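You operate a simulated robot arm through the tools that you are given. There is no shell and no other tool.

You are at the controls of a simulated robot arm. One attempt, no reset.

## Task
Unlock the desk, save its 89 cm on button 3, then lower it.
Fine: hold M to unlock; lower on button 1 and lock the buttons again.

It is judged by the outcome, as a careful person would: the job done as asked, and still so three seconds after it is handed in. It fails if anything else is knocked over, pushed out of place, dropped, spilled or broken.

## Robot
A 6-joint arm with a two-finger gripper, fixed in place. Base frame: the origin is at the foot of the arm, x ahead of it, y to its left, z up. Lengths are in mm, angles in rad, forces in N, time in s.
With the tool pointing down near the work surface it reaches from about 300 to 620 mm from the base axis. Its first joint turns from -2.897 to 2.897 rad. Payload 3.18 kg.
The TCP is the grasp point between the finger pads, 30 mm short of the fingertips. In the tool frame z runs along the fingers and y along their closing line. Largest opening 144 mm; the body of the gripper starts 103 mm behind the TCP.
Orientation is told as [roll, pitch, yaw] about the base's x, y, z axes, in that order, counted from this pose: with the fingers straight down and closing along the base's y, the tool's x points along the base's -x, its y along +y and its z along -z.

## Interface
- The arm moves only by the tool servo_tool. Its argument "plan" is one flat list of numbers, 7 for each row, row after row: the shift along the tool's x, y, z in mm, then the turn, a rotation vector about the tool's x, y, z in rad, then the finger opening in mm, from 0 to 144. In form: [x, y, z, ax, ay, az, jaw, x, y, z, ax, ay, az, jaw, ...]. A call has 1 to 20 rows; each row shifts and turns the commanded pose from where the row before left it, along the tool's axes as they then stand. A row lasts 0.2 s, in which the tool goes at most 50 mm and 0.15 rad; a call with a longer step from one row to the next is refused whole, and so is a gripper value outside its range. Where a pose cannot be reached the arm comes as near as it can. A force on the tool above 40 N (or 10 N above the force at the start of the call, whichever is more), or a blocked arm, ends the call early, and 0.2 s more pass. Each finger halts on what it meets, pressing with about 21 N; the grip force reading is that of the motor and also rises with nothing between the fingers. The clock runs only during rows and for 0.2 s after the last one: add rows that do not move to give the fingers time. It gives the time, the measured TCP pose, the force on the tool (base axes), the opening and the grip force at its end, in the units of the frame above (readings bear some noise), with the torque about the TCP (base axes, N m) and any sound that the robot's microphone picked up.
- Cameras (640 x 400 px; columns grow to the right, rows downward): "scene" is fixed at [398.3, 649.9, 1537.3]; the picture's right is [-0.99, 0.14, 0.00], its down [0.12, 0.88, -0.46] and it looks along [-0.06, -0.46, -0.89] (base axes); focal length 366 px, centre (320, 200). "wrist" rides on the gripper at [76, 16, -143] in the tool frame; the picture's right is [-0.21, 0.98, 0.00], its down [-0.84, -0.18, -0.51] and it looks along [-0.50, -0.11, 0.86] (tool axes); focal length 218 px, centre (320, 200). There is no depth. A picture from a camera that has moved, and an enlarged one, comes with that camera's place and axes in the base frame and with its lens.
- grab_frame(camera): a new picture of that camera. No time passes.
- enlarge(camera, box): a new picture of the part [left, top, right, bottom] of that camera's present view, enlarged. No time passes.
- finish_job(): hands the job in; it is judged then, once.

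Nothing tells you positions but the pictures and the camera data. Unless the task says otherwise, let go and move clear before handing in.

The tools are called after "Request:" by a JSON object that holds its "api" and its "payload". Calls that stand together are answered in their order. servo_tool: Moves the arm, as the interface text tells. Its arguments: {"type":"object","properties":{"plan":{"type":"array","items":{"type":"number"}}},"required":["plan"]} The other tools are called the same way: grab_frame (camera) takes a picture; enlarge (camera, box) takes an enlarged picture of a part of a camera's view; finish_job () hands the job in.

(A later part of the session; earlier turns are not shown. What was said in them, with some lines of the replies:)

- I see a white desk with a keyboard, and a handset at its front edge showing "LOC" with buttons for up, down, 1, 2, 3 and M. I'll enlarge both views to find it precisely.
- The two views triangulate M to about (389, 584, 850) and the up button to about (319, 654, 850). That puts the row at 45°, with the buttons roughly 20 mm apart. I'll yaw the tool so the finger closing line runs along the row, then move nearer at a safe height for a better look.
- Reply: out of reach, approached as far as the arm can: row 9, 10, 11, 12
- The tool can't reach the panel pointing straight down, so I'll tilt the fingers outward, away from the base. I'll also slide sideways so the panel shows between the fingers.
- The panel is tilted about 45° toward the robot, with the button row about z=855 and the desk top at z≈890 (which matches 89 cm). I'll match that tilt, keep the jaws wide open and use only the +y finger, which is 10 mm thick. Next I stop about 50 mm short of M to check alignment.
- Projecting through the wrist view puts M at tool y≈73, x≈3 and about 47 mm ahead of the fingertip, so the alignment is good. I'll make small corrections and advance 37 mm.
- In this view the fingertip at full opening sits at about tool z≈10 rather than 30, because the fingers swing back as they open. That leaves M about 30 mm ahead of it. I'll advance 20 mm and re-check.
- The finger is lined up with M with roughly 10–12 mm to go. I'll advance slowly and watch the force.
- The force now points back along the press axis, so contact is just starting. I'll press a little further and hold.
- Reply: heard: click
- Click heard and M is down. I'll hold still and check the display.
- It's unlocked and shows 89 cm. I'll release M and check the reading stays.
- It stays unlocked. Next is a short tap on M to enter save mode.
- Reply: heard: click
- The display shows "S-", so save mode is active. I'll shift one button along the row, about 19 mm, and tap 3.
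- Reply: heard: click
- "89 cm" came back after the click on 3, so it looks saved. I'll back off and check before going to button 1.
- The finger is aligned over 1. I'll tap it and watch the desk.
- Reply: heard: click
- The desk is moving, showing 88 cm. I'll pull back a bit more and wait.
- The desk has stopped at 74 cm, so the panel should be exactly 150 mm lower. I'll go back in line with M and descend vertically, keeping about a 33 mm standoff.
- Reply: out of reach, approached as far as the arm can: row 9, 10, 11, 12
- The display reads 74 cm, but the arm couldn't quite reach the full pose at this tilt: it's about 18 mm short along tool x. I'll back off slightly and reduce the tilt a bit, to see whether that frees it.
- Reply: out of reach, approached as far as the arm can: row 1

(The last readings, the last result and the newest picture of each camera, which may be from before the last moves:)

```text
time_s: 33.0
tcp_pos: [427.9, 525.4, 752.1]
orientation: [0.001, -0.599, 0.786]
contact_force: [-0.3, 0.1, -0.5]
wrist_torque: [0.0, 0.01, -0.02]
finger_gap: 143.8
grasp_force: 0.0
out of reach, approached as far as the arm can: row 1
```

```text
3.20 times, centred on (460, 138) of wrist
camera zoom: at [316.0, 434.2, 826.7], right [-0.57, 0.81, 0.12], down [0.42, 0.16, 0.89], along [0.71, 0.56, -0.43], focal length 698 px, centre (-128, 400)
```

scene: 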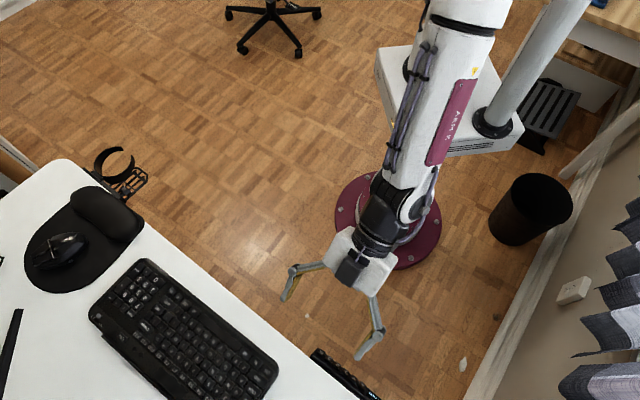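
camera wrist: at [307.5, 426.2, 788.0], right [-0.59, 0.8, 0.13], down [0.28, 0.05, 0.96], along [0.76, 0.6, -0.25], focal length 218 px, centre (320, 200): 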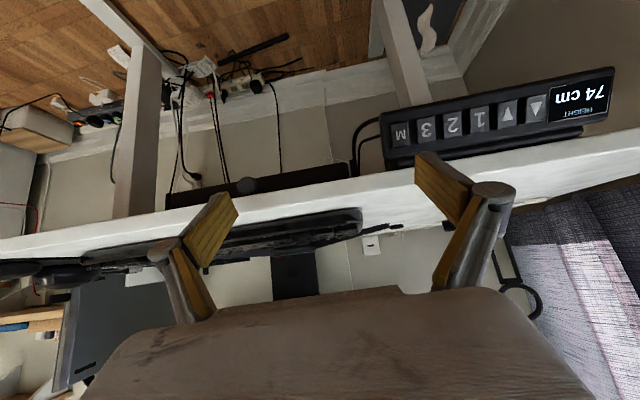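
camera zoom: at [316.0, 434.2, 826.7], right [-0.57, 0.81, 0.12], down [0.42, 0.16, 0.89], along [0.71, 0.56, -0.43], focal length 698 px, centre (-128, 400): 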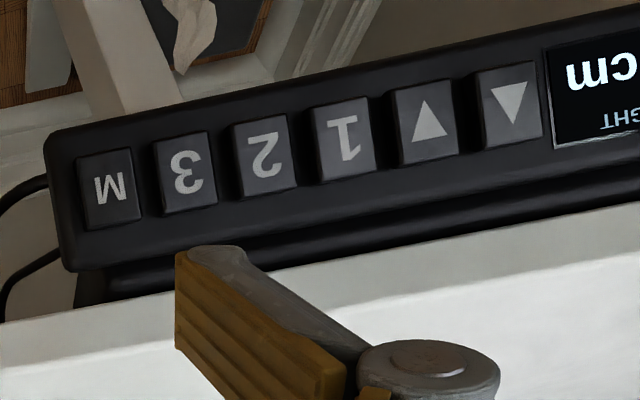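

At the smaller tilt the pose is fully reachable. M is at about (17.5, 67, 45) in the tool frame, so I'll shift to line up the finger, aiming slightly to the user side because the finger's outer edge will touch first.

Request:
{"api": "servo_tool", "payload": {"plan": [7, -3.3, 0, 0, 0, 0, 144, 7, -3.3, 0, 0, 0, 0, 144, 6, -3.4, 0, 0, 0, 0, 144, 0, 0, 8, 0, 0, 0, 144, 0, 0, 8, 0, 0, 0, 144, 0, 0, 0, 0, 0, 0, 144]}}

Request:
{"api": "enlarge", "payload": {"camera": "wrist", "box": [380, 75, 580, 200]}}

Request:
{"api": "enlarge", "payload": {"camera": "scene", "box": [290, 320, 402, 400]}}

```text
time_s: 34.4
tcp_pos: [430.5, 512.6, 728.6]
orientation: [0.001, -0.599, 0.786]
contact_force: [-0.1, 1.1, 0.2]
wrist_torque: [-0.02, -0.02, 0.01]
finger_gap: 144.0
grasp_force: 0.1
```

```text
3.20 times, centred on (480, 138) of wrist
camera zoom: at [317.1, 422.5, 802.9], right [-0.57, 0.81, 0.12], down [0.42, 0.16, 0.89], along [0.71, 0.56, -0.43], focal length 698 px, centre (-192, 400)
```

zoom: 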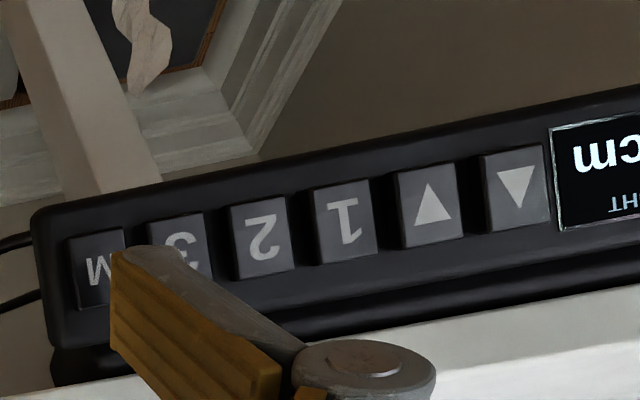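

```text
5.00 times, centred on (346, 360) of scene
camera zoom: at [398.3, 649.9, 1537.3], right [-0.99, 0.14, 0.0], down [0.12, 0.88, -0.46], along [-0.06, -0.46, -0.89], focal length 1828 px, centre (190, -600)
```

zoom: 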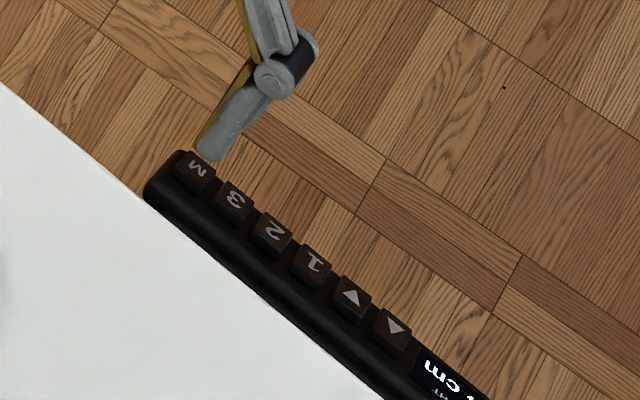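

Nearly lined up. I'll nudge it a little and close in another 10 mm.

Request:
{"api": "servo_tool", "payload": {"plan": [3, -1.5, 3, 0, 0, 0, 144, 0, 0, 4, 0, 0, 0, 144, 0, 0, 3, 0, 0, 0, 144, 0, 0, 0, 0, 0, 0, 144]}}

Request:
{"api": "enlarge", "payload": {"camera": "wrist", "box": [380, 75, 580, 200]}}

Request:
{"api": "enlarge", "payload": {"camera": "scene", "box": [290, 320, 402, 400]}}

```text
time_s: 35.4
tcp_pos: [434.5, 513.7, 719.4]
orientation: [0.001, -0.599, 0.784]
contact_force: [0.7, 0.5, 0.5]
wrist_torque: [-0.03, -0.04, 0.04]
finger_gap: 143.9
grasp_force: 0.2
```

```text
3.20 times, centred on (480, 138) of wrist
camera zoom: at [321.6, 423.3, 793.3], right [-0.57, 0.81, 0.12], down [0.42, 0.16, 0.89], along [0.71, 0.56, -0.43], focal length 698 px, centre (-192, 400)
```

zoom: 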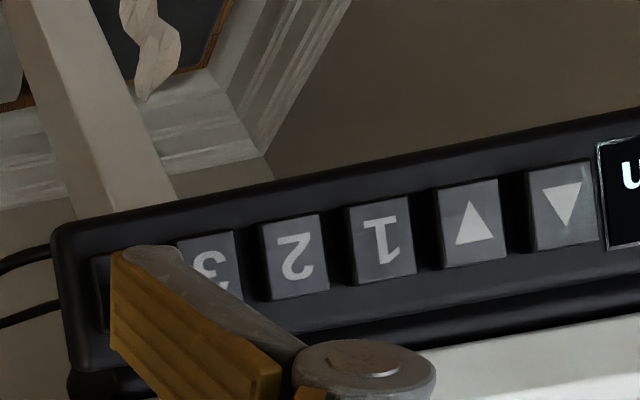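

```text
5.00 times, centred on (346, 360) of scene
camera zoom: at [398.3, 649.9, 1537.3], right [-0.99, 0.14, 0.0], down [0.12, 0.88, -0.46], along [-0.06, -0.46, -0.89], focal length 1828 px, centre (190, -600)
```

zoom: 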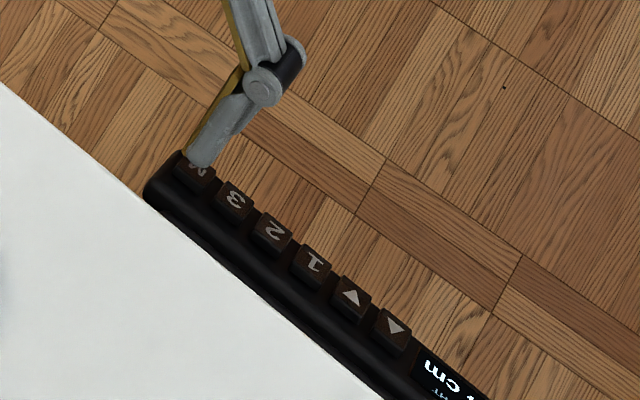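

The finger is over M with about 8 mm to go. I'll creep in now, watching for force and the click.

Request:
{"api": "servo_tool", "payload": {"plan": [0, 1, 2, 0, 0, 0, 144, 0, 0, 2, 0, 0, 0, 144, 0, 0, 1, 0, 0, 0, 144, 0, 0, 1, 0, 0, 0, 144, 0, 0, 0, 0, 0, 0, 144]}}

Request:
{"api": "enlarge", "payload": {"camera": "scene", "box": [290, 320, 402, 400]}}

Request:
{"api": "enlarge", "payload": {"camera": "wrist", "box": [380, 75, 580, 200]}}

```text
time_s: 36.6
tcp_pos: [434.6, 517.2, 713.9]
orientation: [0.002, -0.599, 0.785]
contact_force: [-0.4, 0.1, -0.1]
wrist_torque: [-0.04, -0.03, 0.01]
finger_gap: 143.9
grasp_force: 0.0
```

```text
5.00 times, centred on (346, 360) of scene
camera zoom: at [398.3, 649.9, 1537.3], right [-0.99, 0.14, 0.0], down [0.12, 0.88, -0.46], along [-0.06, -0.46, -0.89], focal length 1828 px, centre (190, -600)
```

zoom: 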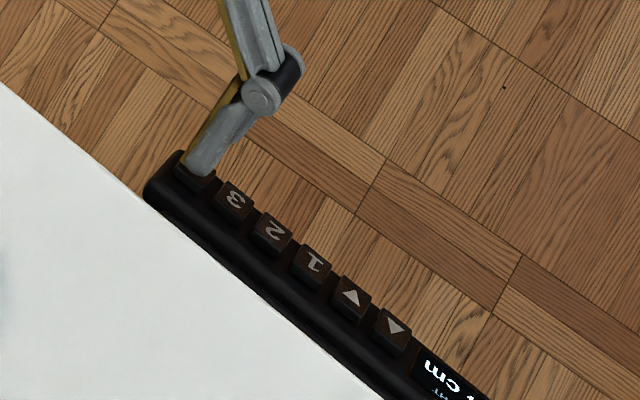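

```text
3.20 times, centred on (480, 138) of wrist
camera zoom: at [322.5, 426.0, 788.0], right [-0.57, 0.81, 0.12], down [0.42, 0.16, 0.89], along [0.71, 0.56, -0.43], focal length 698 px, centre (-192, 400)
```

zoom: 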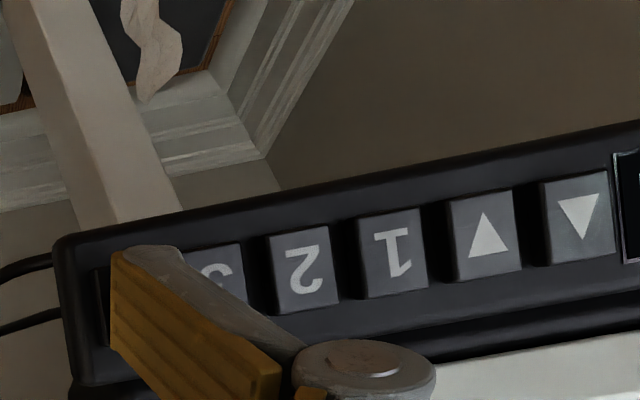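

Request:
{"api": "servo_tool", "payload": {"plan": [0, 0, 1, 0, 0, 0, 144, 0, 0, 1, 0, 0, 0, 144, 0, 0, 0, 0, 0, 0, 144]}}

```text
time_s: 37.4
tcp_pos: [436.3, 517.7, 713.6]
orientation: [0.003, -0.599, 0.787]
contact_force: [-0.5, 0.0, -0.1]
wrist_torque: [0.04, 0.02, 0.04]
finger_gap: 144.0
grasp_force: 0.1
```

Request:
{"api": "servo_tool", "payload": {"plan": [0, 0, 1, 0, 0, 0, 144, 0, 0, 1, 0, 0, 0, 144, 0, 0, 0, 0, 0, 0, 144]}}

Request:
{"api": "enlarge", "payload": {"camera": "scene", "box": [290, 320, 402, 400]}}

Request:
{"api": "enlarge", "payload": {"camera": "wrist", "box": [380, 75, 640, 240]}}

```text
time_s: 38.2
tcp_pos: [437.3, 520.0, 711.5]
orientation: [0.004, -0.598, 0.786]
contact_force: [-1.1, -0.8, 2.1]
wrist_torque: [0.12, 0.11, 0.12]
finger_gap: 144.3
grasp_force: 0.0
heard: click
```

```text
5.00 times, centred on (346, 360) of scene
camera zoom: at [398.3, 649.9, 1537.3], right [-0.99, 0.14, 0.0], down [0.12, 0.88, -0.46], along [-0.06, -0.46, -0.89], focal length 1828 px, centre (190, -600)
```

zoom: 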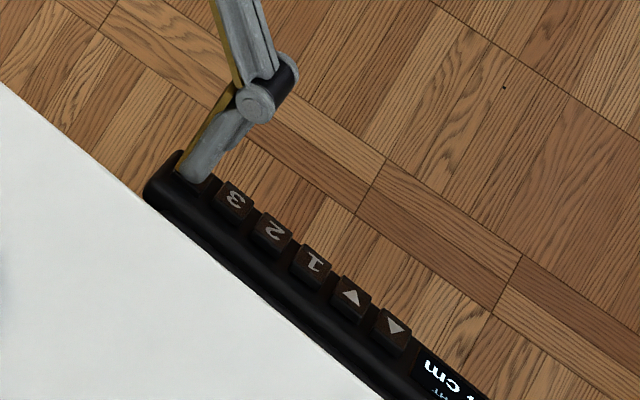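

```text
2.42 times, centred on (510, 158) of wrist
camera zoom: at [325.1, 428.2, 785.3], right [-0.57, 0.81, 0.12], down [0.42, 0.16, 0.89], along [0.71, 0.56, -0.43], focal length 529 px, centre (-141, 303)
```

zoom: 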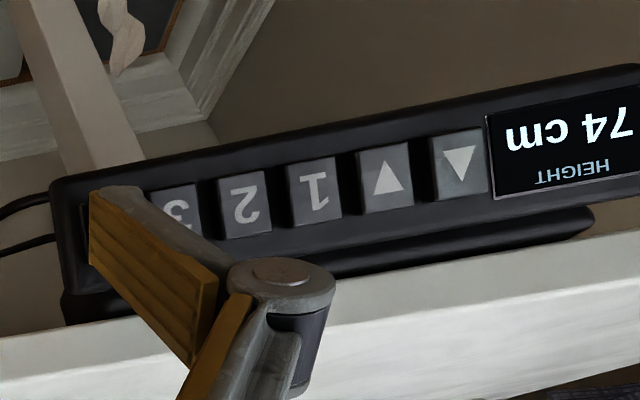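

Clicked. I'll press a hair deeper for margin and hold until LOC appears.

Request:
{"api": "servo_tool", "payload": {"plan": [0, 0, 0.7, 0, 0, 0, 144, 0, 0, 0, 0, 0, 0, 144, 0, 0, 0, 0, 0, 0, 144, 0, 0, 0, 0, 0, 0, 144, 0, 0, 0, 0, 0, 0, 144, 0, 0, 0, 0, 0, 0, 144, 0, 0, 0, 0, 0, 0, 144, 0, 0, 0, 0, 0, 0, 144, 0, 0, 0, 0, 0, 0, 144, 0, 0, 0, 0, 0, 0, 144, 0, 0, 0, 0, 0, 0, 144, 0, 0, 0, 0, 0, 0, 144]}}

Request:
{"api": "enlarge", "payload": {"camera": "wrist", "box": [380, 75, 640, 240]}}

```text
time_s: 40.8
tcp_pos: [436.2, 518.2, 710.7]
orientation: [0.001, -0.599, 0.786]
contact_force: [-2.6, -0.3, 1.6]
wrist_torque: [0.06, 0.07, 0.23]
finger_gap: 143.8
grasp_force: 0.0
```

```text
2.42 times, centred on (510, 158) of wrist
camera zoom: at [324.8, 428.2, 784.8], right [-0.57, 0.81, 0.12], down [0.42, 0.16, 0.89], along [0.71, 0.56, -0.43], focal length 529 px, centre (-141, 303)
```

zoom: 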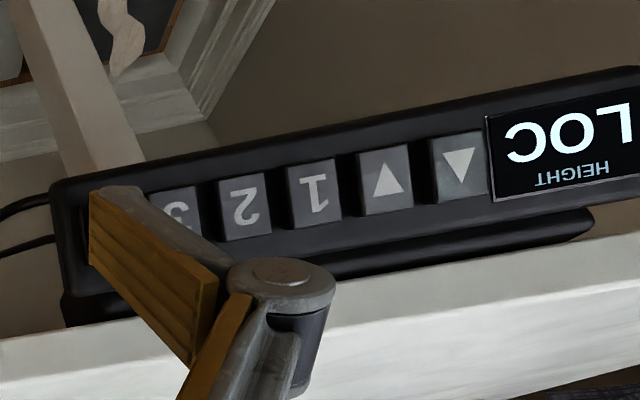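

LOC is showing, so it's locked. I'll release M right away and back well clear.

Request:
{"api": "servo_tool", "payload": {"plan": [0, 0, -6, 0, 0, 0, 144, 0, 0, -8, 0, 0, 0, 144, 0, 0, -15, 0, 0, 0, 144, 0, 0, -20, 0, 0, 0, 144, 0, 0, -20, 0, 0, 0, 144, 0, 0, -20, 0, 0, 0, 144, 0, 0, 0, 0, 0, 0, 144, 0, 0, 0, 0, 0, 0, 144]}}

Request:
{"api": "grab_frame", "payload": {"camera": "wrist"}}

Request:
{"api": "grab_frame", "payload": {"camera": "scene"}}

```text
time_s: 42.6
tcp_pos: [401.4, 483.3, 784.1]
orientation: [0.001, -0.599, 0.785]
contact_force: [0.2, -0.1, 0.3]
wrist_torque: [0.01, 0.0, -0.02]
finger_gap: 143.9
grasp_force: 0.1
```

```text
taken
camera wrist: at [288.4, 392.7, 858.0], right [-0.57, 0.81, 0.12], down [0.42, 0.16, 0.89], along [0.71, 0.56, -0.43], focal length 218 px, centre (320, 200)
```

wrist: 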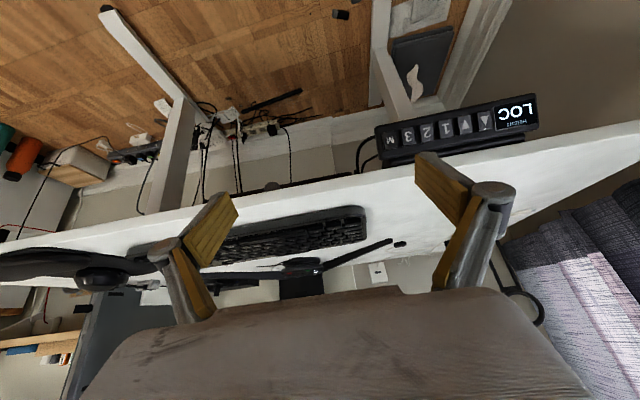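

```text
taken
```

scene: 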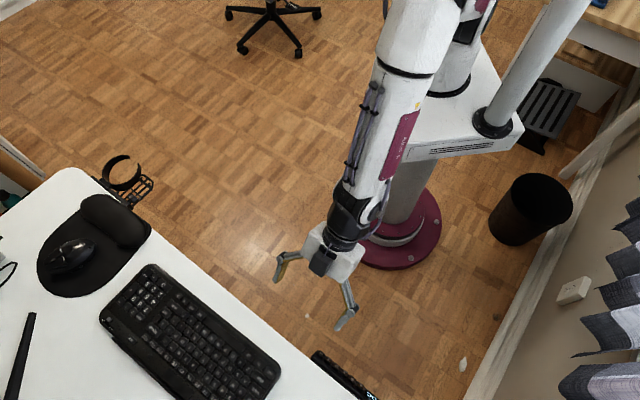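

The desk is lowered to 74 cm, the display shows LOC, nothing was disturbed and the arm is clear. I'm handing the job in.

Request:
{"api": "finish_job", "payload": {}}

```text
The job is handed in.
```

The job is done and handed in; the desk is at 74 cm and the display shows LOC.

- **Unlock:** I held M until the display changed from LOC to 89 cm.
- **Save:** I tapped M, the display showed "S-", and I tapped 3. It went back to 89 cm without the desk moving. I took that as saved and did not recall the preset to confirm.
- **Lower:** One tap on button 1 took the desk down to 74 cm, where it stopped.
- **Lock:** I held M again until LOC came back, then released it.

The gripper is backed well clear of the panel. Nothing looks moved or knocked over in the last pictures.
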